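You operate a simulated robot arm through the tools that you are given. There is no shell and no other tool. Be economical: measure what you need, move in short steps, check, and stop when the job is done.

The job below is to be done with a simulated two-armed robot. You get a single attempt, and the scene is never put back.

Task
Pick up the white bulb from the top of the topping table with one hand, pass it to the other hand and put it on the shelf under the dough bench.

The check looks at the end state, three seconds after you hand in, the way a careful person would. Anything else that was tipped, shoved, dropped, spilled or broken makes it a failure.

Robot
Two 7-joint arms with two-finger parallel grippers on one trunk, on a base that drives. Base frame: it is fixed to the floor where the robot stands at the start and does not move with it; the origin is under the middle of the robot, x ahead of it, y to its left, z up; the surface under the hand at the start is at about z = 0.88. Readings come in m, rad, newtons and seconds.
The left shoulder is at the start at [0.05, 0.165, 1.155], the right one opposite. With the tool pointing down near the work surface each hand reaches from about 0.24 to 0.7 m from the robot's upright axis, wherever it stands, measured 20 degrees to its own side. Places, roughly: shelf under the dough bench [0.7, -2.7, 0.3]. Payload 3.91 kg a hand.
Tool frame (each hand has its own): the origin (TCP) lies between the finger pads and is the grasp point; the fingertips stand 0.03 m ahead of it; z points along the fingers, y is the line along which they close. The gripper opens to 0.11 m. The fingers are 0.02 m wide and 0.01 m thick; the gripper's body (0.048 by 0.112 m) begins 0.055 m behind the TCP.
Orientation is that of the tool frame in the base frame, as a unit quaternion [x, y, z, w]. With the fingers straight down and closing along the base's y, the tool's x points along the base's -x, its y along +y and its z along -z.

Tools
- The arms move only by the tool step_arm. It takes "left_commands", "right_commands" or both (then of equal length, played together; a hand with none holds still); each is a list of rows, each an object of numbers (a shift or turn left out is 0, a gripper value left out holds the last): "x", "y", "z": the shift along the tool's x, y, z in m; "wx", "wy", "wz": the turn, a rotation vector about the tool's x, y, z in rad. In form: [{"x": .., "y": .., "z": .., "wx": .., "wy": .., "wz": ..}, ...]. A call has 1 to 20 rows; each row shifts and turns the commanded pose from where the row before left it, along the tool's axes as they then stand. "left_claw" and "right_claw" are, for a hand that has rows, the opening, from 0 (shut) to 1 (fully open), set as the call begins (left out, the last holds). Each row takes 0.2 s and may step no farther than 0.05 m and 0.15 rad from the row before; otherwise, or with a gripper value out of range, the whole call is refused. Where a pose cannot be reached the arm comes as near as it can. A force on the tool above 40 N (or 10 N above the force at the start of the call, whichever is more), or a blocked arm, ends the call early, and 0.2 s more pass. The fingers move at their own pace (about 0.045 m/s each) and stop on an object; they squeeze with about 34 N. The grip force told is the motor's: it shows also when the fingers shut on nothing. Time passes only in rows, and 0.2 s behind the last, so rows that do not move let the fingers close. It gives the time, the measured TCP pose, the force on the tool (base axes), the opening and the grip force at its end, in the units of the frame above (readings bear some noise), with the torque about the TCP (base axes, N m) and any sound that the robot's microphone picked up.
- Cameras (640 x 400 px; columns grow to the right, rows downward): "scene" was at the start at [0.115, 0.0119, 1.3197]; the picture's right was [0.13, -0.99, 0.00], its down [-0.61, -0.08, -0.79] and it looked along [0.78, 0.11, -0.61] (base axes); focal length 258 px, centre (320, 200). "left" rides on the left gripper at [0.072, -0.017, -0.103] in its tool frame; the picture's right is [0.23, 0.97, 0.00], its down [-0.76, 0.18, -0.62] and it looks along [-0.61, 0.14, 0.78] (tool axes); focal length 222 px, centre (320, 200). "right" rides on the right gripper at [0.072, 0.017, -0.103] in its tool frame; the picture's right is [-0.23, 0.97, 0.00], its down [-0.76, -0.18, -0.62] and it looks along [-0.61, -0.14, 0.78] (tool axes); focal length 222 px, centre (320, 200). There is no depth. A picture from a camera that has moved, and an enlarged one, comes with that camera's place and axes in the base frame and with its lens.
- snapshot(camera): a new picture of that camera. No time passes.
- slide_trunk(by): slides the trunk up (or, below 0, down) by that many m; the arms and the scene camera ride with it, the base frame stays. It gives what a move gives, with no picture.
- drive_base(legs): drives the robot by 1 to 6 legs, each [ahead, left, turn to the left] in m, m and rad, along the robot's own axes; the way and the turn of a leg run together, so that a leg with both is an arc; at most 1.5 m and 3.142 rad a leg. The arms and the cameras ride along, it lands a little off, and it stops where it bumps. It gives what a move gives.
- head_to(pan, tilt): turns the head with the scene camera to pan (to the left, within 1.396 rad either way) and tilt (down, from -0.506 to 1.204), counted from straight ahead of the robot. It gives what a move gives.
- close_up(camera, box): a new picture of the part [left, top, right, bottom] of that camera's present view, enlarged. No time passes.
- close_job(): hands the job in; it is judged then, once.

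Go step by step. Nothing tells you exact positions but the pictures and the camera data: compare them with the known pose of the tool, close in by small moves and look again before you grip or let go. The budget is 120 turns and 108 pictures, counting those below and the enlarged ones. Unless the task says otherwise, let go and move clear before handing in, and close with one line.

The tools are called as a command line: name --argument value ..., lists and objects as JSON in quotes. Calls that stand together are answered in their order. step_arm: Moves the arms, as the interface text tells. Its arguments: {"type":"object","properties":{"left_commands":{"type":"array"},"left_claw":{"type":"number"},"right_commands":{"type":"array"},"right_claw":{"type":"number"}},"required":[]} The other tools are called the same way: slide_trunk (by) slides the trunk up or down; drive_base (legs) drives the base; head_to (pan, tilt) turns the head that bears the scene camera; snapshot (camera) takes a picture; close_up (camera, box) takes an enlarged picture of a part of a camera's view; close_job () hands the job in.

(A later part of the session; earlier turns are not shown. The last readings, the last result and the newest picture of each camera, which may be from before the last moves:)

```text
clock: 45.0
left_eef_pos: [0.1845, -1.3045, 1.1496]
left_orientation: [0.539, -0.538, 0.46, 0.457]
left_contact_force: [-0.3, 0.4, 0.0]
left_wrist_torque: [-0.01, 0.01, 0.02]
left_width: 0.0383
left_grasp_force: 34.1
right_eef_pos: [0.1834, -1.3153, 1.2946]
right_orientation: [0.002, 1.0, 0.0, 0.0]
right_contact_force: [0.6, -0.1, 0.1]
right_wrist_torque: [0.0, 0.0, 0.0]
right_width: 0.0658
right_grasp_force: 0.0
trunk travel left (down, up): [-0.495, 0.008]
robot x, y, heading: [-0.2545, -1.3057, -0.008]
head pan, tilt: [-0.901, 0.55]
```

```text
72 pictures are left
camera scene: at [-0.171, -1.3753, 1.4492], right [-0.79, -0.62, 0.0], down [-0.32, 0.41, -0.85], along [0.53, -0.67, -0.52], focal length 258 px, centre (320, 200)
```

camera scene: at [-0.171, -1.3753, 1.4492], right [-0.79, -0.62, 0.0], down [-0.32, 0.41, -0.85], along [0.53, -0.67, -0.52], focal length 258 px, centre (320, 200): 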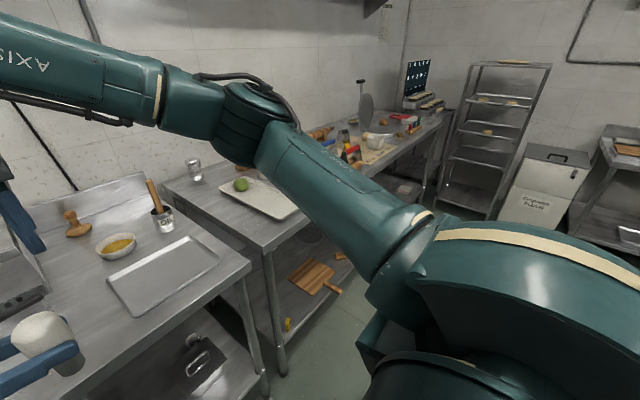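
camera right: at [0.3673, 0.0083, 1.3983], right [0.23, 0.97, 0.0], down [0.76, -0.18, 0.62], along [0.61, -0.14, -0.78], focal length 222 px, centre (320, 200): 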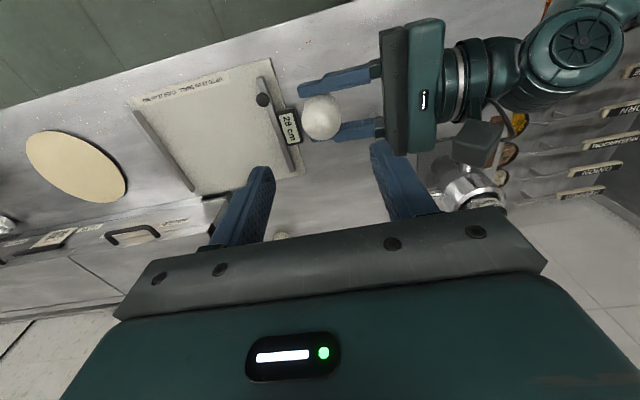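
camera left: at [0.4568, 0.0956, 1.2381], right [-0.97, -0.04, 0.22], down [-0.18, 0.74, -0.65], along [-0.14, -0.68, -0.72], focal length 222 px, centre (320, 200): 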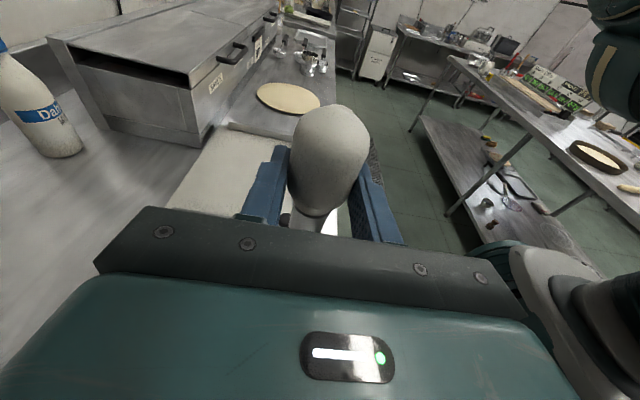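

The dough bench begins at about y=-1.8 and its shelf is visible below (a board lies on it). I'll strafe further so the robot faces the shelf.

drive_base --legs '[[0, -1.1, 0]]'

head_to --pan 0.0 --tilt 0.85

snapshot --camera "scene"

```text
clock: 54.8
left_eef_pos: [0.19, -2.3732, 1.1489]
left_orientation: [0.543, -0.533, 0.464, 0.453]
left_contact_force: [0.4, 0.3, 0.4]
left_wrist_torque: [0.01, -0.02, 0.01]
left_width: 0.0383
left_grasp_force: 34.1
right_eef_pos: [0.1883, -2.3844, 1.2954]
right_orientation: [-0.005, 1.0, 0.0, 0.001]
right_contact_force: [0.0, 0.2, 0.1]
right_wrist_torque: [0.01, -0.01, -0.01]
right_width: 0.0659
right_grasp_force: 0.0
trunk travel left (down, up): [-0.495, 0.008]
robot x, y, heading: [-0.2515, -2.3842, 0.009]
head pan, tilt: [-0.901, 0.55]
```

```text
clock: 56.0
left_eef_pos: [0.189, -2.3738, 1.149]
left_orientation: [0.543, -0.534, 0.463, 0.454]
left_contact_force: [-0.3, -0.7, 1.3]
left_wrist_torque: [0.05, 0.01, -0.01]
left_width: 0.0384
left_grasp_force: 34.3
right_eef_pos: [0.1872, -2.3833, 1.295]
right_orientation: [-0.005, 1.0, 0.001, 0.0]
right_contact_force: [-0.8, 0.2, -0.1]
right_wrist_torque: [-0.02, 0.03, 0.01]
right_width: 0.0661
right_grasp_force: 0.0
trunk travel left (down, up): [-0.495, 0.008]
robot x, y, heading: [-0.251, -2.3831, 0.014]
head pan, tilt: [0.0, 0.85]
```

```text
71 pictures are left
camera scene: at [-0.1443, -2.3801, 1.4238], right [0.01, -1.0, 0.0], down [-0.75, -0.01, -0.66], along [0.66, 0.01, -0.75], focal length 258 px, centre (320, 200)
```

scene: 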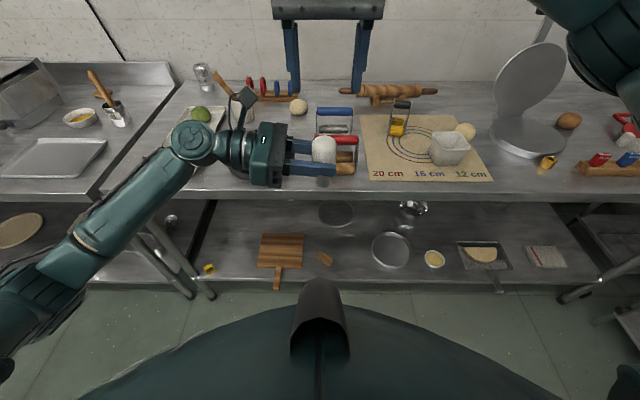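

I'm at the dough bench. Its shelf's front edge is at x≈0.335, and there is free space on it between the small brown item and the round pan, near y≈-2.55. I'll zoom there and look at the right arm's pose before lowering anything.

close_up --camera "scene" --box '[190, 195, 450, 300]'

head_to --pan -0.8 --tilt 0.6

snapshot --camera "scene"

```text
2.46 times, centred on (320, 248) of scene
camera zoom: at [-0.1443, -2.3801, 1.4238], right [0.01, -1.0, 0.0], down [-0.75, -0.01, -0.66], along [0.66, 0.01, -0.75], focal length 634 px, centre (320, 83)
```

zoom: 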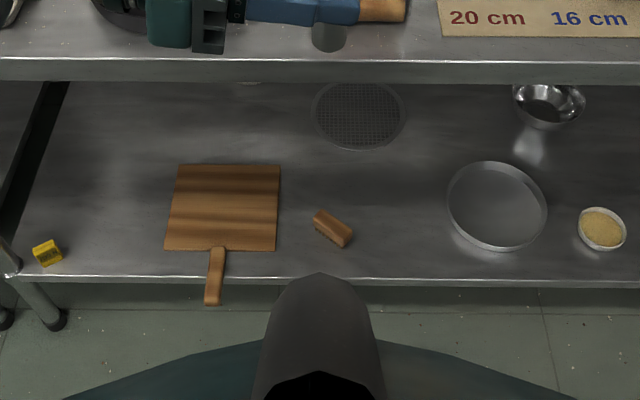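

```text
clock: 57.1
left_eef_pos: [0.1887, -2.3738, 1.1483]
left_orientation: [0.543, -0.533, 0.463, 0.454]
left_contact_force: [-0.1, 0.1, -0.2]
left_wrist_torque: [-0.02, -0.01, 0.0]
left_width: 0.0383
left_grasp_force: 34.0
right_eef_pos: [0.1871, -2.3842, 1.2955]
right_orientation: [-0.005, 1.0, 0.001, 0.001]
right_contact_force: [0.1, 0.3, -0.1]
right_wrist_torque: [0.02, 0.0, -0.01]
right_width: 0.0662
right_grasp_force: 0.2
trunk travel left (down, up): [-0.495, 0.008]
robot x, y, heading: [-0.2526, -2.3825, 0.013]
head pan, tilt: [-0.799, 0.6]
```

```text
69 pictures are left
camera scene: at [-0.1601, -2.4435, 1.4447], right [-0.71, -0.71, 0.0], down [-0.4, 0.4, -0.82], along [0.58, -0.58, -0.57], focal length 258 px, centre (320, 200)
```

scene: 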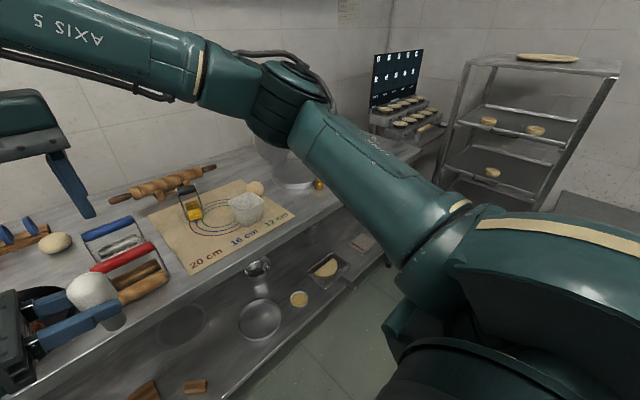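

There's a clear 0.2 m gap on the shelf centred near [0.44, -2.517]. I'll shift right, back up a bit so that the arms clear the bench, and then reconfigure.

drive_base --legs '[[0, -0.26, -0.013], [-0.2, 0, 0]]'

step_arm --right_commands '[{"x": 0.03, "y": -0.03}, {"x": 0.03, "y": -0.03}, {"x": 0.03, "y": -0.03}, {"x": 0.02, "y": -0.03}, {"y": -0.03}, {"y": -0.03}, {"y": -0.03}]'

head_to --pan -0.6 --tilt 0.6

snapshot --camera "scene"

```text
clock: 61.1
left_eef_pos: [-0.0098, -2.634, 1.1487]
left_orientation: [0.54, -0.537, 0.461, 0.456]
left_contact_force: [-1.1, -0.7, -0.1]
left_wrist_torque: [-0.01, 0.03, -0.03]
left_width: 0.0382
left_grasp_force: 34.0
right_eef_pos: [-0.0116, -2.6456, 1.2946]
right_orientation: [0.001, 1.0, 0.0, 0.0]
right_contact_force: [-0.3, 0.5, 0.8]
right_wrist_torque: [-0.01, -0.02, -0.02]
right_width: 0.066
right_grasp_force: 0.0
trunk travel left (down, up): [-0.495, 0.008]
robot x, y, heading: [-0.4528, -2.6363, -0.003]
head pan, tilt: [-0.799, 0.6]
```

```text
clock: 62.7
left_eef_pos: [-0.0085, -2.6345, 1.1487]
left_orientation: [0.54, -0.538, 0.46, 0.456]
left_contact_force: [-0.7, 0.5, -0.4]
left_wrist_torque: [0.01, 0.01, -0.01]
left_width: 0.0382
left_grasp_force: 34.3
right_eef_pos: [-0.1205, -2.8562, 1.2943]
right_orientation: [0.001, 1.0, -0.001, 0.0]
right_contact_force: [0.1, -0.2, -0.4]
right_wrist_torque: [0.01, -0.02, -0.04]
right_width: 0.0661
right_grasp_force: 0.1
trunk travel left (down, up): [-0.495, 0.008]
robot x, y, heading: [-0.45, -2.6395, 0.002]
head pan, tilt: [-0.799, 0.6]
```

```text
clock: 63.5
left_eef_pos: [-0.009, -2.6349, 1.1485]
left_orientation: [0.54, -0.537, 0.461, 0.456]
left_contact_force: [0.6, -0.8, 0.5]
left_wrist_torque: [-0.03, -0.01, 0.05]
left_width: 0.0383
left_grasp_force: 34.6
right_eef_pos: [-0.1202, -2.8547, 1.2935]
right_orientation: [0.001, 1.0, 0.0, 0.0]
right_contact_force: [-0.1, 0.1, 0.0]
right_wrist_torque: [0.0, 0.0, -0.01]
right_width: 0.0658
right_grasp_force: 0.0
trunk travel left (down, up): [-0.495, 0.008]
robot x, y, heading: [-0.4468, -2.6356, 0.001]
head pan, tilt: [-0.6, 0.6]
```

```text
68 pictures are left
camera scene: at [-0.3481, -2.687, 1.4447], right [-0.57, -0.82, 0.0], down [-0.47, 0.32, -0.83], along [0.68, -0.47, -0.56], focal length 258 px, centre (320, 200)
```

scene: 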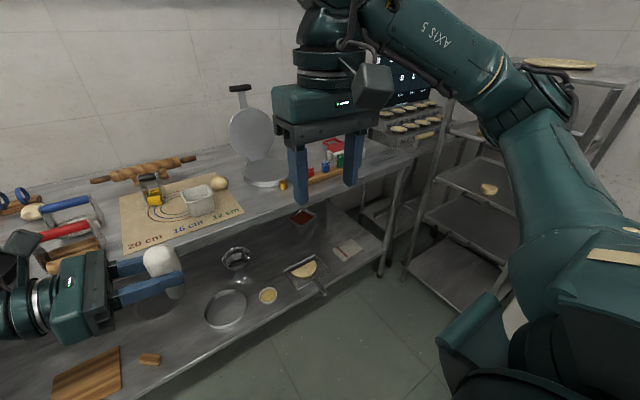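

The right arm is folded clear of the bench. Now swing the left hand to point forward over the aisle, keeping the bulb upright.

step_arm --left_commands '[{"z": -0.03, "x": -0.005, "y": -0.016}, {"z": -0.03, "x": -0.005, "y": -0.016}, {"z": -0.03, "x": -0.005, "y": -0.016}, {"z": -0.03, "x": -0.005, "y": -0.016}, {"z": -0.03, "x": -0.005, "y": -0.016}, {"wx": 0.141, "wz": -0.0226}, {"wx": 0.141, "wz": -0.0226}, {"wx": 0.141, "wz": -0.0226}, {"wx": 0.141, "wz": -0.0226}, {"wx": 0.141, "wz": -0.0226}, {"wx": 0.141, "wz": -0.0226}, {"wx": 0.141, "wz": -0.0226}, {"wx": 0.141, "wz": -0.0226}, {"wx": 0.141, "wz": -0.0226}, {"wx": 0.141, "wz": -0.0226}, {"wx": 0.141, "wz": -0.0226}]'

head_to --pan 0.2 --tilt 0.7

snapshot --camera "scene"

```text
clock: 66.8
left_eef_pos: [0.078, -2.4244, 1.1664]
left_orientation: [0.736, -0.102, 0.662, -0.096]
left_contact_force: [0.0, -0.1, -0.4]
left_wrist_torque: [0.01, 0.04, 0.04]
left_width: 0.0386
left_grasp_force: 34.0
right_eef_pos: [-0.1206, -2.855, 1.2939]
right_orientation: [0.001, 1.0, 0.001, 0.0]
right_contact_force: [-0.3, 0.0, 0.5]
right_wrist_torque: [0.0, 0.02, 0.02]
right_width: 0.0661
right_grasp_force: 0.1
trunk travel left (down, up): [-0.495, 0.008]
robot x, y, heading: [-0.4492, -2.6378, 0.002]
head pan, tilt: [-0.6, 0.6]
stopped in row 16 (left hand): the arm was blocked; the commanded pose is now the measured one
```

```text
clock: 67.9
left_eef_pos: [0.0785, -2.4249, 1.1664]
left_orientation: [0.736, -0.103, 0.662, -0.094]
left_contact_force: [0.9, 0.1, -1.1]
left_wrist_torque: [0.01, 0.04, -0.01]
left_width: 0.038
left_grasp_force: 34.1
right_eef_pos: [-0.1197, -2.8536, 1.2931]
right_orientation: [0.001, 1.0, 0.0, 0.001]
right_contact_force: [-0.2, 0.2, 0.1]
right_wrist_torque: [-0.02, 0.02, 0.0]
right_width: 0.0658
right_grasp_force: 0.0
trunk travel left (down, up): [-0.495, 0.008]
robot x, y, heading: [-0.4491, -2.6375, 0.001]
head pan, tilt: [0.201, 0.7]
```

```text
67 pictures are left
camera scene: at [-0.3377, -2.6201, 1.4361], right [0.2, -0.98, 0.0], down [-0.63, -0.13, -0.76], along [0.75, 0.15, -0.64], focal length 258 px, centre (320, 200)
```

scene: 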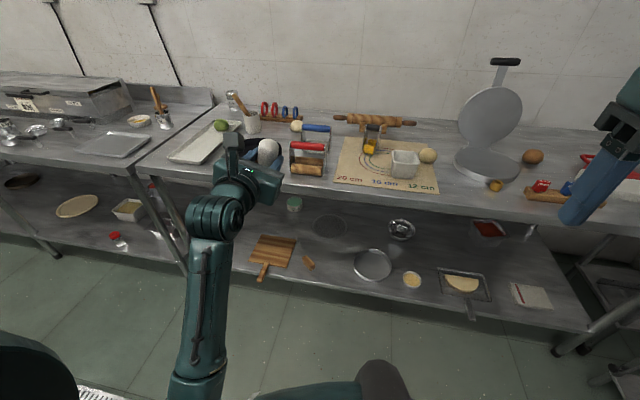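

The left hand now points forward (about 16° yawed right) with the bulb held upright. Lower the trunk in stages, all clear of the bench.

slide_trunk --by -0.25

snapshot --camera "scene"

```text
clock: 70.5
left_eef_pos: [0.077, -2.4246, 0.9157]
left_orientation: [0.736, -0.101, 0.663, -0.094]
left_contact_force: [-0.3, 0.2, -0.6]
left_wrist_torque: [-0.01, 0.02, 0.02]
left_width: 0.0383
left_grasp_force: 34.2
right_eef_pos: [-0.1203, -2.8535, 1.0421]
right_orientation: [0.002, 1.0, 0.0, 0.0]
right_contact_force: [0.0, 0.1, 0.5]
right_wrist_torque: [-0.02, -0.01, -0.01]
right_width: 0.066
right_grasp_force: 0.1
trunk travel left (down, up): [-0.245, 0.258]
robot x, y, heading: [-0.454, -2.6385, 0.0]
head pan, tilt: [0.201, 0.7]
```

```text
66 pictures are left
camera scene: at [-0.3378, -2.6201, 1.1861], right [0.2, -0.98, 0.0], down [-0.63, -0.13, -0.76], along [0.75, 0.15, -0.64], focal length 258 px, centre (320, 200)
```

scene: 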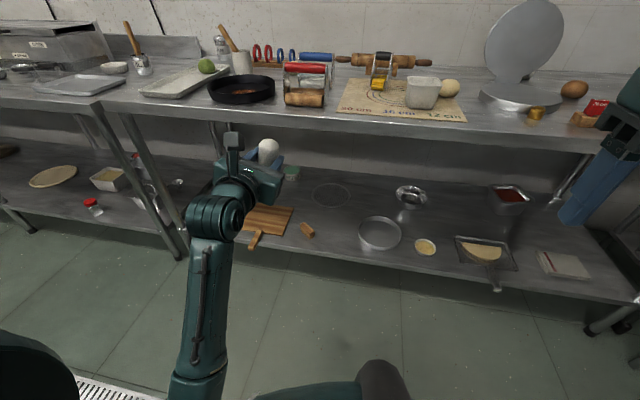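

slide_trunk --by -0.23

head_to --pan 0.1 --tilt 0.5

snapshot --camera "scene"

```text
clock: 73.1
left_eef_pos: [0.0822, -2.4257, 0.8752]
left_orientation: [0.733, -0.103, 0.665, -0.095]
left_contact_force: [-0.1, 1.7, -0.2]
left_wrist_torque: [-0.02, 0.05, -0.11]
left_width: 0.0383
left_grasp_force: 33.4
right_eef_pos: [-0.1211, -2.8549, 0.9971]
right_orientation: [0.002, 1.0, 0.0, 0.0]
right_contact_force: [1.0, 0.1, -0.8]
right_wrist_torque: [0.03, 0.01, 0.0]
right_width: 0.0659
right_grasp_force: 0.1
trunk travel left (down, up): [-0.19, 0.313]
robot x, y, heading: [-0.4534, -2.635, 0.001]
head pan, tilt: [0.201, 0.7]
stopped: the arm was blocked; the commanded pose is now the measured one
```

```text
clock: 73.8
left_eef_pos: [0.0823, -2.4238, 0.8799]
left_orientation: [0.729, -0.102, 0.67, -0.097]
left_contact_force: [1.1, 0.4, 0.8]
left_wrist_torque: [-0.02, 0.0, 0.01]
left_width: 0.0381
left_grasp_force: 34.0
right_eef_pos: [-0.1184, -2.8543, 0.9966]
right_orientation: [0.001, 1.0, 0.0, 0.0]
right_contact_force: [-0.2, -0.1, -0.4]
right_wrist_torque: [0.0, -0.02, 0.04]
right_width: 0.0658
right_grasp_force: 0.0
trunk travel left (down, up): [-0.19, 0.313]
robot x, y, heading: [-0.4495, -2.6363, -0.002]
head pan, tilt: [0.099, 0.499]
```

```text
65 pictures are left
camera scene: at [-0.3304, -2.6279, 1.1573], right [0.1, -1.0, 0.0], down [-0.48, -0.05, -0.88], along [0.87, 0.09, -0.48], focal length 258 px, centre (320, 200)
```

scene: 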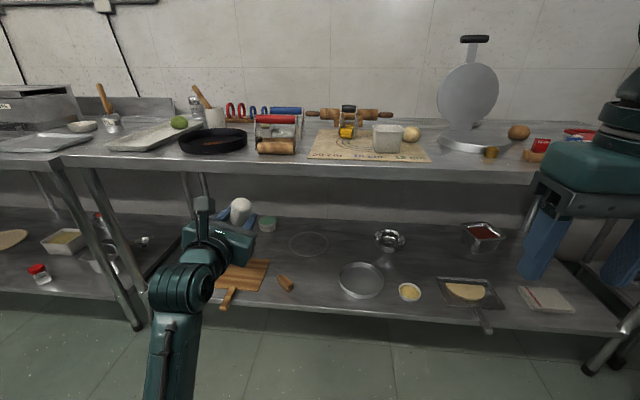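

Lowering was stopped: the left arm's elbow seems to have met something. I'll look at it.

head_to --pan 1.2 --tilt 0.9

snapshot --camera "scene"

snapshot --camera "right"

```text
clock: 75.2
left_eef_pos: [0.0841, -2.4275, 0.8823]
left_orientation: [0.726, -0.107, 0.672, -0.096]
left_contact_force: [0.0, 0.7, -1.3]
left_wrist_torque: [-0.03, 0.02, -0.07]
left_width: 0.0382
left_grasp_force: 33.9
right_eef_pos: [-0.1202, -2.854, 0.9969]
right_orientation: [0.0, 1.0, 0.0, 0.0]
right_contact_force: [-0.2, 0.7, -0.2]
right_wrist_torque: [-0.03, -0.02, -0.04]
right_width: 0.066
right_grasp_force: 0.1
trunk travel left (down, up): [-0.19, 0.313]
robot x, y, heading: [-0.4556, -2.6403, -0.002]
head pan, tilt: [1.201, 0.901]
```

```text
64 pictures are left
camera scene: at [-0.3935, -2.5667, 1.1225], right [0.93, -0.36, 0.0], down [-0.28, -0.73, -0.62], along [0.23, 0.58, -0.78], focal length 258 px, centre (320, 200)
```

scene: 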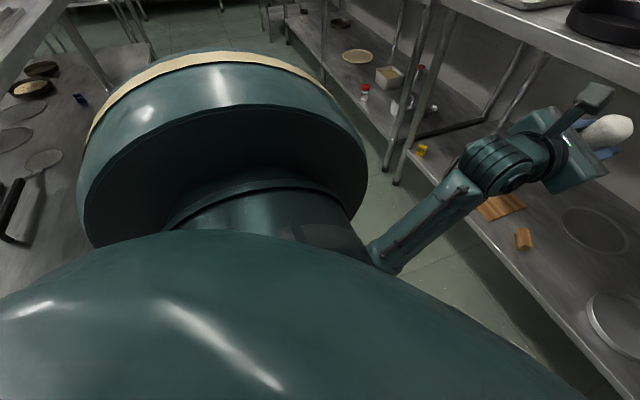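

```text
63 pictures are left
camera right: at [-0.1918, -2.8383, 1.099], right [0.23, 0.97, 0.0], down [0.76, -0.18, 0.62], along [0.61, -0.14, -0.78], focal length 222 px, centre (320, 200)
```

right: 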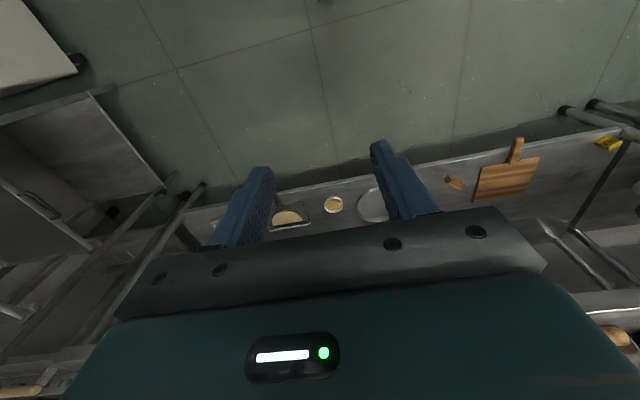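

The left elbow hangs low in this flipped pose and met the robot's own body; nothing else was touched and the bulb is still held. That pose won't reach the shelf. I'll raise the trunk, turn the left hand back, regrip with the left in its natural top-down pose, and place that way.

slide_trunk --by 0.3

step_arm --left_commands '[{"wx": -0.141, "wz": 0.0226}, {"wx": -0.141, "wz": 0.0226}, {"wx": -0.141, "wz": 0.0226}, {"wx": -0.141, "wz": 0.0226}, {"wx": -0.141, "wz": 0.0226}, {"wx": -0.141, "wz": 0.0226}, {"wx": -0.141, "wz": 0.0226}, {"wx": -0.141, "wz": 0.0226}, {"wx": -0.141, "wz": 0.0226}, {"wx": -0.141, "wz": 0.0226}]'

head_to --pan 0.1 --tilt 0.5

snapshot --camera "scene"

```text
clock: 78.2
left_eef_pos: [0.0819, -2.4248, 1.1676]
left_orientation: [0.731, -0.108, 0.666, -0.099]
left_contact_force: [-0.5, 0.1, -0.3]
left_wrist_torque: [0.0, 0.03, 0.0]
left_width: 0.0384
left_grasp_force: 33.8
right_eef_pos: [-0.1214, -2.8528, 1.2879]
right_orientation: [0.002, 1.0, 0.0, -0.001]
right_contact_force: [-0.1, 0.2, -1.0]
right_wrist_torque: [-0.02, -0.01, -0.01]
right_width: 0.0659
right_grasp_force: 0.1
trunk travel left (down, up): [-0.49, 0.013]
robot x, y, heading: [-0.45, -2.6378, 0.0]
head pan, tilt: [1.201, 0.901]
```

```text
clock: 80.4
left_eef_pos: [0.0799, -2.4254, 1.1668]
left_orientation: [0.603, -0.585, 0.427, 0.334]
left_contact_force: [-0.5, -0.2, -0.9]
left_wrist_torque: [0.0, 0.0, 0.01]
left_width: 0.0382
left_grasp_force: 33.5
right_eef_pos: [-0.1201, -2.8547, 1.2877]
right_orientation: [0.0, 1.0, 0.0, -0.001]
right_contact_force: [0.2, -0.2, -0.2]
right_wrist_torque: [-0.01, 0.02, -0.02]
right_width: 0.066
right_grasp_force: 0.1
trunk travel left (down, up): [-0.49, 0.013]
robot x, y, heading: [-0.4534, -2.6397, 0.002]
head pan, tilt: [1.201, 0.901]
```

```text
clock: 81.7
left_eef_pos: [0.0804, -2.426, 1.1662]
left_orientation: [0.604, -0.585, 0.428, 0.333]
left_contact_force: [0.2, -0.2, 0.0]
left_wrist_torque: [-0.01, 0.0, 0.01]
left_width: 0.038
left_grasp_force: 34.3
right_eef_pos: [-0.1203, -2.8539, 1.2884]
right_orientation: [0.001, 1.0, 0.001, 0.0]
right_contact_force: [-0.4, -1.0, 0.6]
right_wrist_torque: [-0.01, -0.03, 0.0]
right_width: 0.066
right_grasp_force: 0.0
trunk travel left (down, up): [-0.49, 0.013]
robot x, y, heading: [-0.4473, -2.6406, 0.003]
head pan, tilt: [0.099, 0.499]
```

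```text
62 pictures are left
camera scene: at [-0.3304, -2.6279, 1.4484], right [0.1, -0.99, 0.0], down [-0.48, -0.05, -0.88], along [0.87, 0.09, -0.48], focal length 258 px, centre (320, 200)
```

scene: 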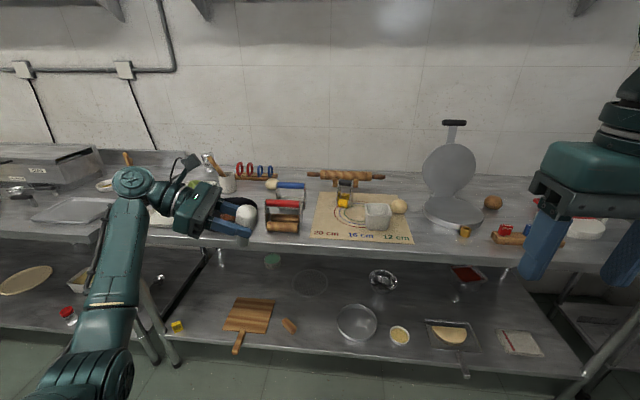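

Now correct the left hand's residual tilt and bring it back to the handover spot in front of the robot.

step_arm --left_commands '[{"wx": -0.038, "wy": 0.09, "wz": -0.022}, {"wx": -0.038, "wy": 0.09, "wz": -0.022}, {"wx": -0.038, "wy": 0.09, "wz": -0.022}, {"z": 0.03, "y": 0.013, "x": 0.0023}, {"z": 0.03, "y": 0.013, "x": 0.0023}, {"z": 0.03, "y": 0.013, "x": 0.0023}, {"z": 0.03, "y": 0.013, "x": 0.0023}, {"z": 0.03, "y": 0.013, "x": 0.0023}, {"z": 0.03, "y": 0.013, "x": 0.0023}, {"z": 0.029, "y": 0.012, "x": 0.0022}, {}]'

snapshot --camera "scene"

```text
clock: 84.1
left_eef_pos: [-0.0089, -2.6358, 1.1469]
left_orientation: [0.541, -0.538, 0.46, 0.455]
left_contact_force: [-0.1, -1.4, -0.5]
left_wrist_torque: [-0.04, 0.02, 0.02]
left_width: 0.0383
left_grasp_force: 34.7
right_eef_pos: [-0.1207, -2.8545, 1.2875]
right_orientation: [0.001, 1.0, 0.0, 0.001]
right_contact_force: [1.2, 0.2, -0.1]
right_wrist_torque: [-0.04, -0.04, -0.04]
right_width: 0.0663
right_grasp_force: 0.1
trunk travel left (down, up): [-0.49, 0.013]
robot x, y, heading: [-0.4495, -2.6378, 0.002]
head pan, tilt: [0.099, 0.499]
```

```text
61 pictures are left
camera scene: at [-0.3303, -2.6277, 1.4484], right [0.1, -1.0, 0.0], down [-0.48, -0.05, -0.88], along [0.87, 0.09, -0.48], focal length 258 px, centre (320, 200)
```

scene: 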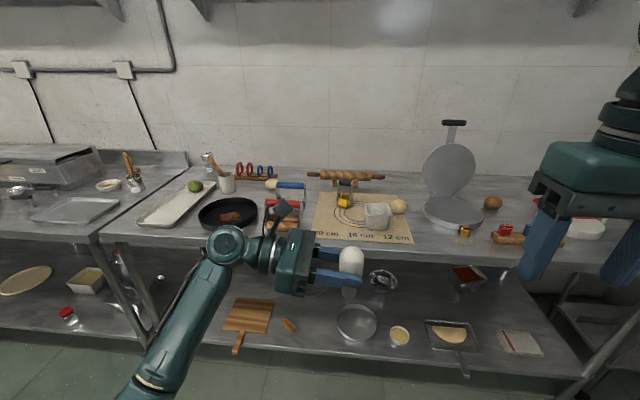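

The bulb is upright again at the proven handover spot. Bring the right hand above it.

step_arm --right_commands '[{"x": -0.016, "y": 0.03, "z": -0.001}, {"x": -0.016, "y": 0.03, "z": -0.001}, {"x": -0.016, "y": 0.03, "z": -0.001}, {"x": -0.016, "y": 0.03, "z": -0.001}, {"x": -0.016, "y": 0.03, "z": -0.001}, {"x": -0.016, "y": 0.03}, {"x": -0.015, "y": 0.0275}, {}]'

snapshot --camera "right"

close_up --camera "scene" --box '[200, 120, 440, 305]'

```text
clock: 85.9
left_eef_pos: [-0.0088, -2.6346, 1.1483]
left_orientation: [0.54, -0.539, 0.459, 0.455]
left_contact_force: [0.3, 0.8, -0.3]
left_wrist_torque: [-0.01, -0.01, 0.01]
left_width: 0.0383
left_grasp_force: 34.0
right_eef_pos: [-0.0085, -2.648, 1.2934]
right_orientation: [0.001, 1.0, 0.0, 0.0]
right_contact_force: [0.2, 0.2, -0.5]
right_wrist_torque: [0.01, -0.01, -0.01]
right_width: 0.066
right_grasp_force: 0.2
trunk travel left (down, up): [-0.49, 0.013]
robot x, y, heading: [-0.451, -2.6393, 0.007]
head pan, tilt: [0.099, 0.499]
```

```text
60 pictures are left
camera right: at [-0.0807, -2.6327, 1.3972], right [0.23, 0.97, 0.0], down [0.76, -0.18, 0.62], along [0.61, -0.14, -0.78], focal length 222 px, centre (320, 200)
```

right: 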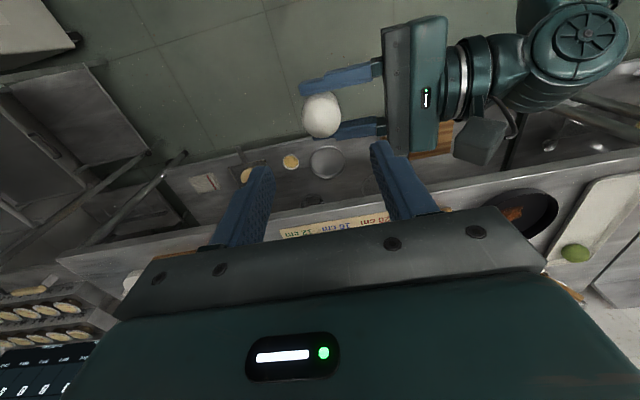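

```text
2.16 times, centred on (320, 212) of scene
camera zoom: at [-0.3305, -2.6285, 1.4485], right [0.1, -1.0, 0.0], down [-0.48, -0.05, -0.88], along [0.87, 0.09, -0.48], focal length 557 px, centre (320, 173)
```

zoom: 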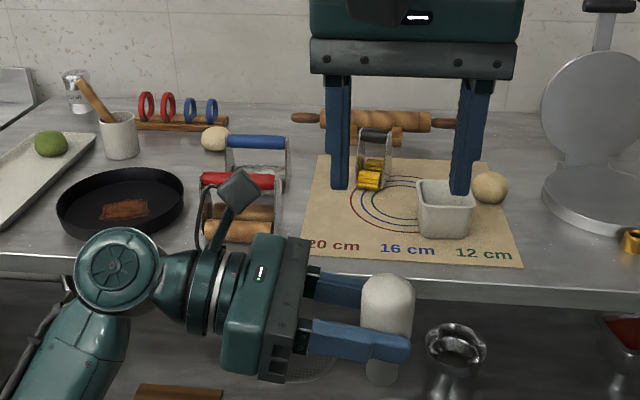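

Alignment matches the earlier handover. Descend and close the right on the bulb.

step_arm --right_commands '[{"z": 0.025}, {"z": 0.025}, {"z": 0.025}, {"z": 0.02}, {"z": 0.02}, {"z": 0.015}]'

snapshot --camera "right"

```text
clock: 87.3
left_eef_pos: [-0.0092, -2.6354, 1.148]
left_orientation: [-0.54, 0.54, -0.458, -0.456]
left_contact_force: [0.2, -0.3, -1.2]
left_wrist_torque: [0.02, -0.02, 0.0]
left_width: 0.0378
left_grasp_force: 33.7
right_eef_pos: [-0.0091, -2.6489, 1.1613]
right_orientation: [0.0, 1.0, 0.0, -0.001]
right_contact_force: [0.4, 0.7, 0.2]
right_wrist_torque: [-0.02, 0.02, 0.01]
right_width: 0.0659
right_grasp_force: 0.1
trunk travel left (down, up): [-0.49, 0.013]
robot x, y, heading: [-0.4482, -2.6397, -0.001]
head pan, tilt: [0.099, 0.499]
```

```text
58 pictures are left
camera right: at [-0.0801, -2.6319, 1.2651], right [0.23, 0.97, 0.0], down [0.76, -0.18, 0.62], along [0.61, -0.14, -0.78], focal length 222 px, centre (320, 200)
```

right: 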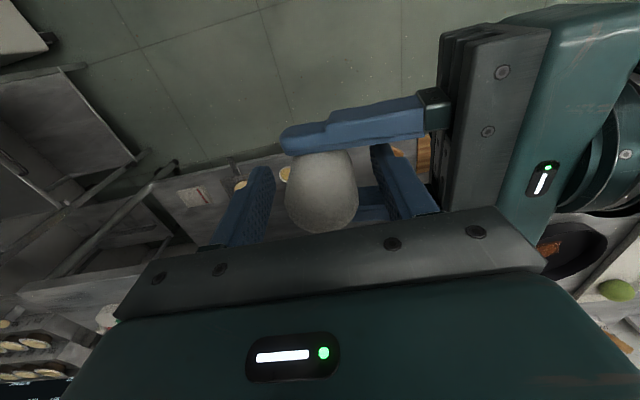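

step_arm --right_commands '[{}, {}, {}, {}]' --right_claw 0.36

step_arm --right_commands '[{}, {}, {}]' --right_claw 0.27

```text
clock: 88.3
left_eef_pos: [-0.0096, -2.6357, 1.1483]
left_orientation: [0.54, -0.539, 0.459, 0.455]
left_contact_force: [0.0, -2.3, 0.0]
left_wrist_torque: [-0.02, 0.0, 0.01]
left_width: 0.0382
left_grasp_force: 34.3
right_eef_pos: [-0.0087, -2.6476, 1.1615]
right_orientation: [0.001, 1.0, 0.0, 0.0]
right_contact_force: [0.2, 1.9, -0.8]
right_wrist_torque: [0.07, -0.01, 0.0]
right_width: 0.0411
right_grasp_force: 1.4
trunk travel left (down, up): [-0.49, 0.013]
robot x, y, heading: [-0.4481, -2.642, -0.0]
head pan, tilt: [0.099, 0.499]
```

```text
clock: 89.1
left_eef_pos: [-0.008, -2.6362, 1.1474]
left_orientation: [0.539, -0.539, 0.459, 0.456]
left_contact_force: [0.9, -9.9, 1.4]
left_wrist_torque: [-0.15, 0.01, -0.03]
left_width: 0.0381
left_grasp_force: 34.1
right_eef_pos: [-0.0099, -2.6483, 1.1628]
right_orientation: [0.001, 1.0, 0.001, 0.0]
right_contact_force: [-1.0, 9.8, -1.3]
right_wrist_torque: [0.26, -0.02, 0.02]
right_width: 0.0386
right_grasp_force: 34.6
trunk travel left (down, up): [-0.49, 0.013]
robot x, y, heading: [-0.4526, -2.6382, -0.004]
head pan, tilt: [0.099, 0.499]
```

Right holds. Open the left and back it straight out.

step_arm --left_commands '[{}, {}, {}, {}, {}]' --left_claw 0.95

step_arm --left_commands '[{"z": -0.02}, {"z": -0.03}, {"z": -0.03}, {"z": -0.03}, {"z": -0.03}, {"z": -0.03}, {"z": -0.03}, {"z": -0.03}]'

snapshot --camera "scene"

snapshot --camera "right"

```text
clock: 90.3
left_eef_pos: [-0.009, -2.6348, 1.1483]
left_orientation: [0.54, -0.539, 0.459, 0.456]
left_contact_force: [0.6, 0.0, 0.3]
left_wrist_torque: [0.03, 0.0, 0.0]
left_width: 0.1046
left_grasp_force: 0.1
right_eef_pos: [-0.0097, -2.6486, 1.162]
right_orientation: [0.001, 1.0, 0.0, 0.0]
right_contact_force: [0.5, 0.7, -0.1]
right_wrist_torque: [0.01, -0.01, 0.02]
right_width: 0.038
right_grasp_force: 33.8
trunk travel left (down, up): [-0.49, 0.013]
robot x, y, heading: [-0.4486, -2.638, -0.003]
head pan, tilt: [0.099, 0.499]
```

```text
clock: 92.1
left_eef_pos: [-0.0091, -2.4075, 1.1854]
left_orientation: [0.54, -0.538, 0.46, 0.456]
left_contact_force: [-0.2, 0.2, -0.7]
left_wrist_torque: [-0.01, 0.0, 0.02]
left_width: 0.1047
left_grasp_force: 0.0
right_eef_pos: [-0.0085, -2.6477, 1.1619]
right_orientation: [0.002, 1.0, -0.001, 0.0]
right_contact_force: [-0.3, 0.0, -0.5]
right_wrist_torque: [0.04, 0.0, -0.03]
right_width: 0.0382
right_grasp_force: 34.4
trunk travel left (down, up): [-0.49, 0.013]
robot x, y, heading: [-0.4484, -2.6402, 0.001]
head pan, tilt: [0.099, 0.499]
```

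```text
57 pictures are left
camera scene: at [-0.3305, -2.6276, 1.4485], right [0.1, -1.0, 0.0], down [-0.48, -0.05, -0.88], along [0.87, 0.09, -0.48], focal length 258 px, centre (320, 200)
```

scene: 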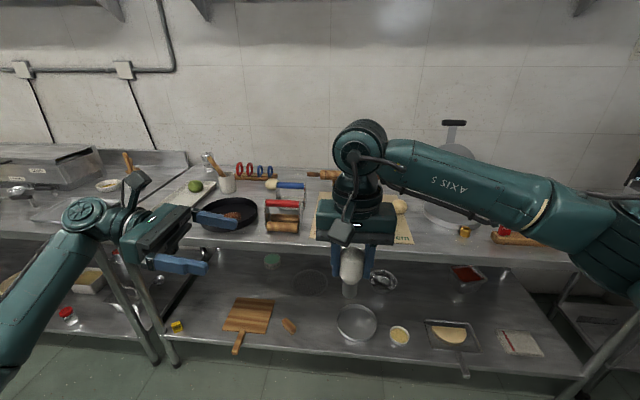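

```text
56 pictures are left
camera right: at [-0.0802, -2.6315, 1.2655], right [0.23, 0.97, 0.0], down [0.76, -0.18, 0.62], along [0.61, -0.14, -0.78], focal length 222 px, centre (320, 200)
```

right: 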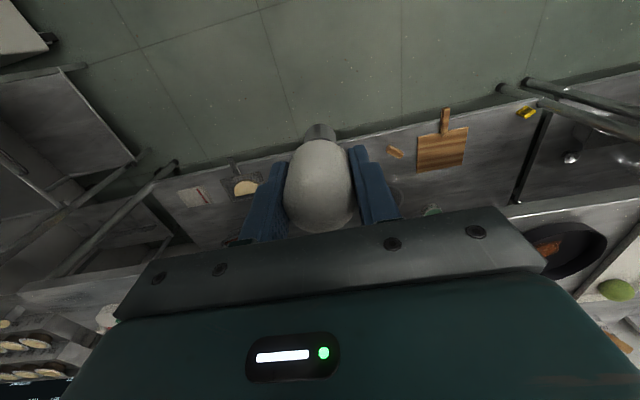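

Right holds the bulb upright again. I return the left hand to its natural fingers-down pose (undoing pitch and yaw) over the aisle.

step_arm --left_commands '[{"wy": -0.141}, {"wy": -0.141}, {"wy": -0.141}, {"wy": -0.141}, {"wy": -0.141}, {"wy": -0.141}, {"wy": -0.141}, {"wy": -0.141}, {"wy": -0.141}, {"wy": -0.143}]'

step_arm --left_commands '[{"wz": 0.143}, {"wz": 0.143}, {"wz": 0.143}, {"wz": 0.143}, {"wz": 0.143}, {"wz": 0.143}, {"wz": 0.143}, {"wz": 0.143}, {"wz": 0.143}, {"wz": 0.143}, {"wz": 0.141}]'

snapshot --camera "scene"

```text
clock: 94.3
left_eef_pos: [-0.0083, -2.4085, 1.1868]
left_orientation: [0.709, -0.705, -0.002, -0.003]
left_contact_force: [0.5, -0.5, -0.4]
left_wrist_torque: [0.05, -0.03, 0.01]
left_width: 0.1042
left_grasp_force: 0.1
right_eef_pos: [-0.0083, -2.648, 1.162]
right_orientation: [0.001, 1.0, 0.0, 0.0]
right_contact_force: [-0.4, 0.3, 0.7]
right_wrist_torque: [0.02, 0.0, 0.03]
right_width: 0.0385
right_grasp_force: 33.7
trunk travel left (down, up): [-0.49, 0.013]
robot x, y, heading: [-0.4506, -2.6389, 0.0]
head pan, tilt: [0.099, 0.499]
```

```text
clock: 96.7
left_eef_pos: [-0.0089, -2.4081, 1.1859]
left_orientation: [-0.001, 1.0, 0.002, 0.0]
left_contact_force: [0.0, -0.2, 0.3]
left_wrist_torque: [-0.03, 0.01, -0.05]
left_width: 0.1047
left_grasp_force: 0.0
right_eef_pos: [-0.0087, -2.6478, 1.1619]
right_orientation: [0.002, 1.0, 0.0, 0.0]
right_contact_force: [-0.3, 1.0, 0.2]
right_wrist_torque: [0.01, -0.02, -0.02]
right_width: 0.0385
right_grasp_force: 33.9
trunk travel left (down, up): [-0.49, 0.013]
robot x, y, heading: [-0.4514, -2.6385, 0.0]
head pan, tilt: [0.099, 0.499]
```

```text
55 pictures are left
camera scene: at [-0.3304, -2.628, 1.4485], right [0.1, -1.0, 0.0], down [-0.48, -0.05, -0.88], along [0.87, 0.09, -0.48], focal length 258 px, centre (320, 200)
```

scene: 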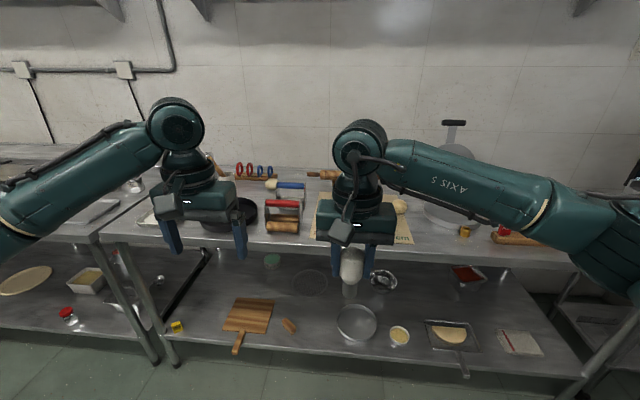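

Both hands are in natural poses. I drive forward so the right hand can set the bulb on the free front part of the mat on the bench, so the left can then take it top-down.

drive_base --legs '[[0.36, 0, 0]]'

head_to --pan 0.1 --tilt 0.7

snapshot --camera "scene"

snapshot --camera "right"

```text
clock: 99.0
left_eef_pos: [0.3536, -2.4102, 1.1855]
left_orientation: [-0.001, 1.0, 0.003, 0.0]
left_contact_force: [0.4, -0.2, -1.0]
left_wrist_torque: [0.0, 0.0, -0.01]
left_width: 0.1044
left_grasp_force: 0.0
right_eef_pos: [0.3531, -2.6507, 1.16]
right_orientation: [0.003, 1.0, 0.0, 0.0]
right_contact_force: [0.8, 0.6, -1.0]
right_wrist_torque: [-0.02, 0.0, 0.03]
right_width: 0.0382
right_grasp_force: 33.5
trunk travel left (down, up): [-0.49, 0.013]
robot x, y, heading: [-0.0884, -2.6349, -0.003]
head pan, tilt: [0.099, 0.499]
```

```text
clock: 99.8
left_eef_pos: [0.3526, -2.4107, 1.1847]
left_orientation: [-0.001, 1.0, 0.002, 0.001]
left_contact_force: [0.0, -0.3, 0.7]
left_wrist_torque: [0.03, -0.01, 0.01]
left_width: 0.1046
left_grasp_force: 0.0
right_eef_pos: [0.3516, -2.6507, 1.1631]
right_orientation: [0.002, 1.0, -0.001, 0.0]
right_contact_force: [0.1, 0.2, -0.3]
right_wrist_torque: [-0.01, -0.02, -0.02]
right_width: 0.0383
right_grasp_force: 33.8
trunk travel left (down, up): [-0.49, 0.013]
robot x, y, heading: [-0.0854, -2.6422, -0.005]
head pan, tilt: [0.099, 0.7]
```

```text
54 pictures are left
camera scene: at [0.0245, -2.6299, 1.4308], right [0.1, -1.0, 0.0], down [-0.64, -0.06, -0.77], along [0.76, 0.07, -0.64], focal length 258 px, centre (320, 200)
```

scene: 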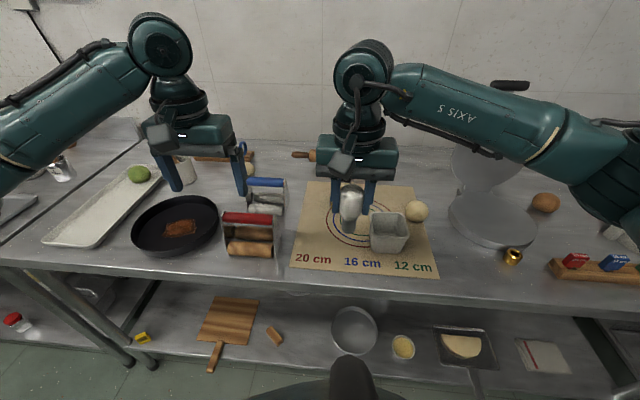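

```text
53 pictures are left
camera right: at [0.2808, -2.6341, 1.2655], right [0.23, 0.97, 0.0], down [0.76, -0.18, 0.62], along [0.61, -0.14, -0.78], focal length 222 px, centre (320, 200)
```

right: 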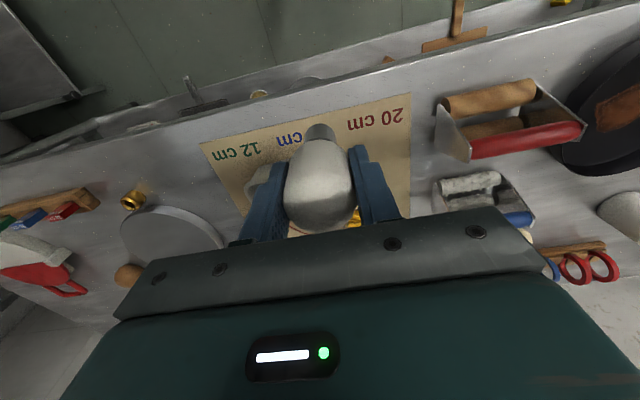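

The free mat spot is about [0.44, -2.60]. Move right over it and descend most of the way.

step_arm --right_commands '[{"x": -0.03, "y": 0.017}, {"x": -0.03, "y": 0.017}, {"x": -0.028, "y": 0.016}, {"z": 0.03}, {"z": 0.03}, {"z": 0.03}, {"z": 0.03}, {"z": 0.025}, {"z": 0.02}]'

snapshot --camera "right"

close_up --camera "scene" --box '[240, 150, 440, 280]'

```text
clock: 101.8
left_eef_pos: [0.3524, -2.4129, 1.1866]
left_orientation: [-0.001, 1.0, 0.002, 0.001]
left_contact_force: [-0.5, 0.0, 0.4]
left_wrist_torque: [0.01, -0.03, -0.01]
left_width: 0.1045
left_grasp_force: 0.1
right_eef_pos: [0.4405, -2.6024, 0.9948]
right_orientation: [0.003, 1.0, 0.0, 0.001]
right_contact_force: [-0.2, 0.0, 0.0]
right_wrist_torque: [0.03, -0.01, -0.03]
right_width: 0.0384
right_grasp_force: 33.8
trunk travel left (down, up): [-0.49, 0.013]
robot x, y, heading: [-0.0908, -2.6379, -0.005]
head pan, tilt: [0.099, 0.7]
```

```text
52 pictures are left
camera right: at [0.3688, -2.5855, 1.0993], right [0.23, 0.97, 0.0], down [0.76, -0.18, 0.62], along [0.61, -0.14, -0.78], focal length 222 px, centre (320, 200)
```

right: 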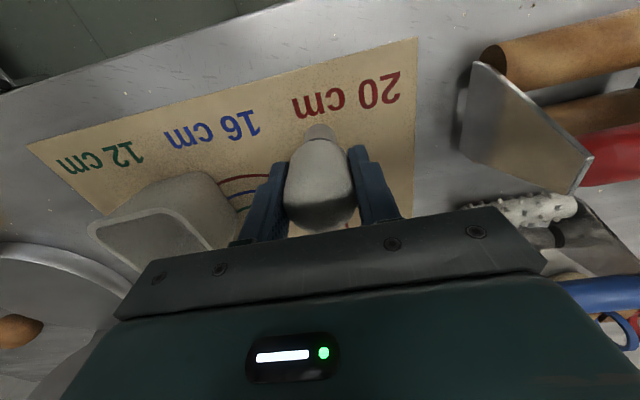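

```text
3.08 times, centred on (340, 215) of scene
camera zoom: at [0.0248, -2.6299, 1.4307], right [0.1, -1.0, 0.0], down [-0.64, -0.06, -0.76], along [0.76, 0.07, -0.64], focal length 792 px, centre (258, 154)
```

zoom: 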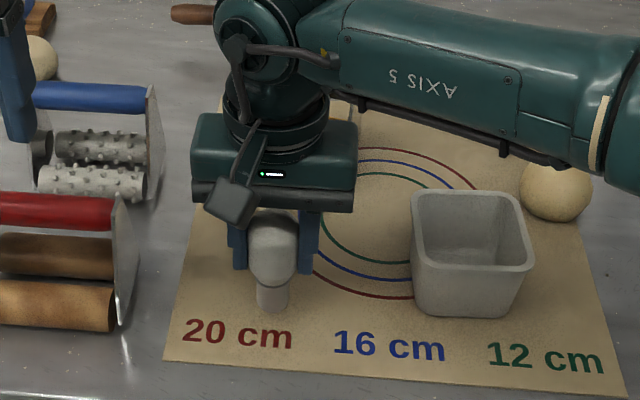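

Clear around. Lower slowly until contact.

step_arm --right_commands '[{"z": 0.01}, {"z": 0.008}, {"z": 0.006}, {"z": 0.004}, {"z": 0.003}]'

close_up --camera "scene" --box '[290, 210, 370, 262]'

```text
clock: 103.0
left_eef_pos: [0.3513, -2.4113, 1.1874]
left_orientation: [-0.001, 1.0, 0.003, 0.003]
left_contact_force: [1.3, 0.5, -1.1]
left_wrist_torque: [0.03, -0.01, 0.03]
left_width: 0.1045
left_grasp_force: 0.1
right_eef_pos: [0.4396, -2.6008, 0.9679]
right_orientation: [0.002, 1.0, 0.001, 0.002]
right_contact_force: [1.4, -2.1, 23.4]
right_wrist_torque: [-0.08, -0.1, 0.01]
right_width: 0.0386
right_grasp_force: 33.6
trunk travel left (down, up): [-0.49, 0.013]
robot x, y, heading: [-0.0893, -2.6389, -0.008]
head pan, tilt: [0.099, 0.7]
```

```text
7.69 times, centred on (330, 236) of scene
camera zoom: at [0.0223, -2.6303, 1.4312], right [0.1, -1.0, 0.0], down [-0.64, -0.06, -0.77], along [0.76, 0.07, -0.64], focal length 1981 px, centre (243, -77)
```

zoom: 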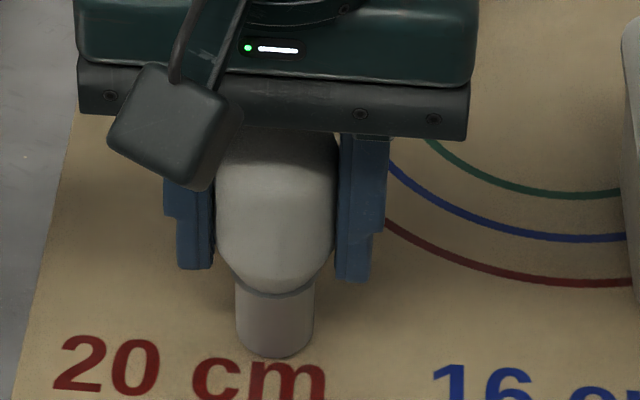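

Contact with the mat (23 N). Relieve slightly, then open gradually.

step_arm --right_commands '[{"z": -0.003}, {}]'

step_arm --right_commands '[{}, {}, {}, {}]' --right_claw 0.65

close_up --camera "scene" --box '[290, 210, 370, 262]'

```text
clock: 103.5
left_eef_pos: [0.3521, -2.4104, 1.1852]
left_orientation: [-0.001, 1.0, 0.002, 0.002]
left_contact_force: [0.4, -0.5, 0.0]
left_wrist_torque: [0.01, 0.01, -0.02]
left_width: 0.1047
left_grasp_force: 0.1
right_eef_pos: [0.4404, -2.6007, 0.9675]
right_orientation: [0.002, 1.0, 0.0, 0.0]
right_contact_force: [4.9, 0.7, 11.2]
right_wrist_torque: [0.1, -0.33, -0.02]
right_width: 0.0383
right_grasp_force: 33.7
trunk travel left (down, up): [-0.49, 0.013]
robot x, y, heading: [-0.0886, -2.6403, -0.006]
head pan, tilt: [0.099, 0.7]
```

```text
clock: 104.5
left_eef_pos: [0.3527, -2.4117, 1.1863]
left_orientation: [-0.001, 1.0, 0.002, 0.001]
left_contact_force: [-0.3, -0.2, -0.4]
left_wrist_torque: [-0.05, 0.0, -0.01]
left_width: 0.1045
left_grasp_force: 0.0
right_eef_pos: [0.4404, -2.601, 0.9687]
right_orientation: [0.003, 1.0, 0.0, 0.0]
right_contact_force: [0.7, 0.2, -0.5]
right_wrist_torque: [-0.02, 0.0, 0.03]
right_width: 0.0716
right_grasp_force: 0.0
trunk travel left (down, up): [-0.49, 0.013]
robot x, y, heading: [-0.0917, -2.6378, -0.004]
head pan, tilt: [0.099, 0.7]
```

```text
7.69 times, centred on (330, 236) of scene
camera zoom: at [0.0246, -2.6299, 1.4307], right [0.1, -1.0, 0.0], down [-0.64, -0.06, -0.76], along [0.76, 0.07, -0.64], focal length 1981 px, centre (243, -77)
```

zoom: 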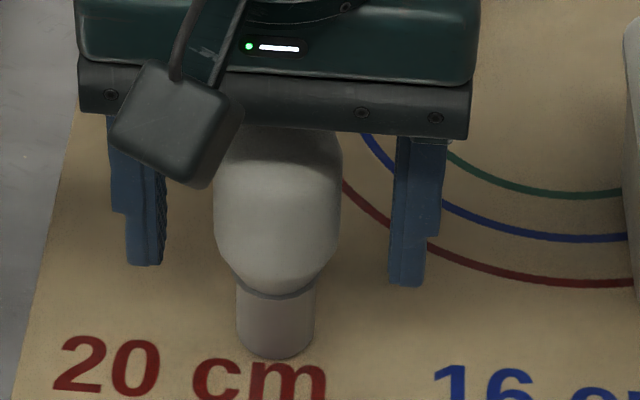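

The bulb stands on its own. Raise the right hand straight up and fold it back.

step_arm --right_commands '[{"z": -0.01}, {"z": -0.02}, {"z": -0.03}, {"z": -0.03}, {"z": -0.03}, {"z": -0.03}, {"z": -0.03}, {"z": -0.03}, {"z": -0.03}, {"z": -0.03, "x": 0.02}, {"x": 0.03, "y": -0.03}, {"x": 0.03, "y": -0.03}, {"x": 0.03, "y": -0.03}, {"x": 0.03, "y": -0.03}, {"x": 0.03, "y": -0.03}, {"x": 0.03, "y": -0.03}, {"x": 0.02, "y": -0.03}]'

snapshot --camera "scene"

snapshot --camera "left"

```text
clock: 108.2
left_eef_pos: [0.3517, -2.4122, 1.1876]
left_orientation: [-0.001, 1.0, 0.002, 0.001]
left_contact_force: [0.3, -0.4, 0.0]
left_wrist_torque: [0.03, -0.01, -0.02]
left_width: 0.1046
left_grasp_force: 0.0
right_eef_pos: [0.2186, -2.8112, 1.24]
right_orientation: [0.003, 1.0, 0.0, 0.0]
right_contact_force: [-0.1, 0.2, 0.1]
right_wrist_torque: [0.0, -0.02, 0.0]
right_width: 0.0717
right_grasp_force: 0.1
trunk travel left (down, up): [-0.49, 0.013]
robot x, y, heading: [-0.0873, -2.6377, -0.003]
head pan, tilt: [0.099, 0.7]
```

```text
48 pictures are left
camera scene: at [0.024, -2.6307, 1.4308], right [0.1, -1.0, 0.0], down [-0.64, -0.06, -0.77], along [0.76, 0.07, -0.64], focal length 258 px, centre (320, 200)
```

scene: 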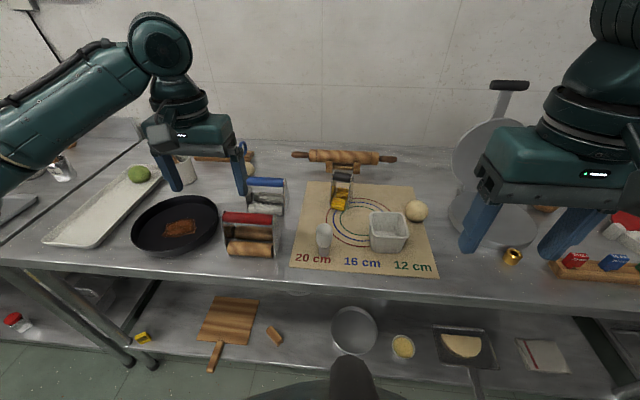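

```text
47 pictures are left
camera left: at [0.2791, -2.4278, 1.2905], right [-0.23, 0.97, 0.0], down [0.76, 0.17, 0.63], along [0.61, 0.15, -0.78], focal length 222 px, centre (320, 200)
```

left: 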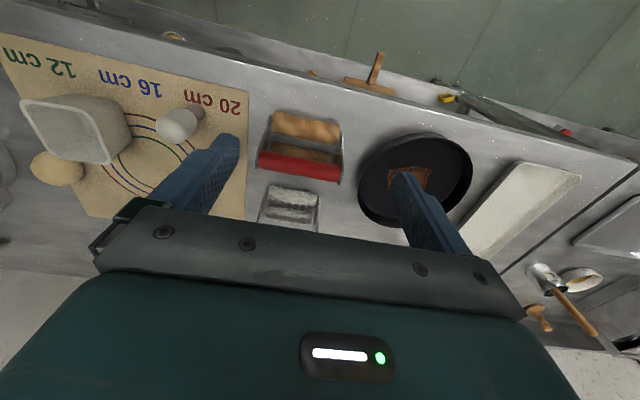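

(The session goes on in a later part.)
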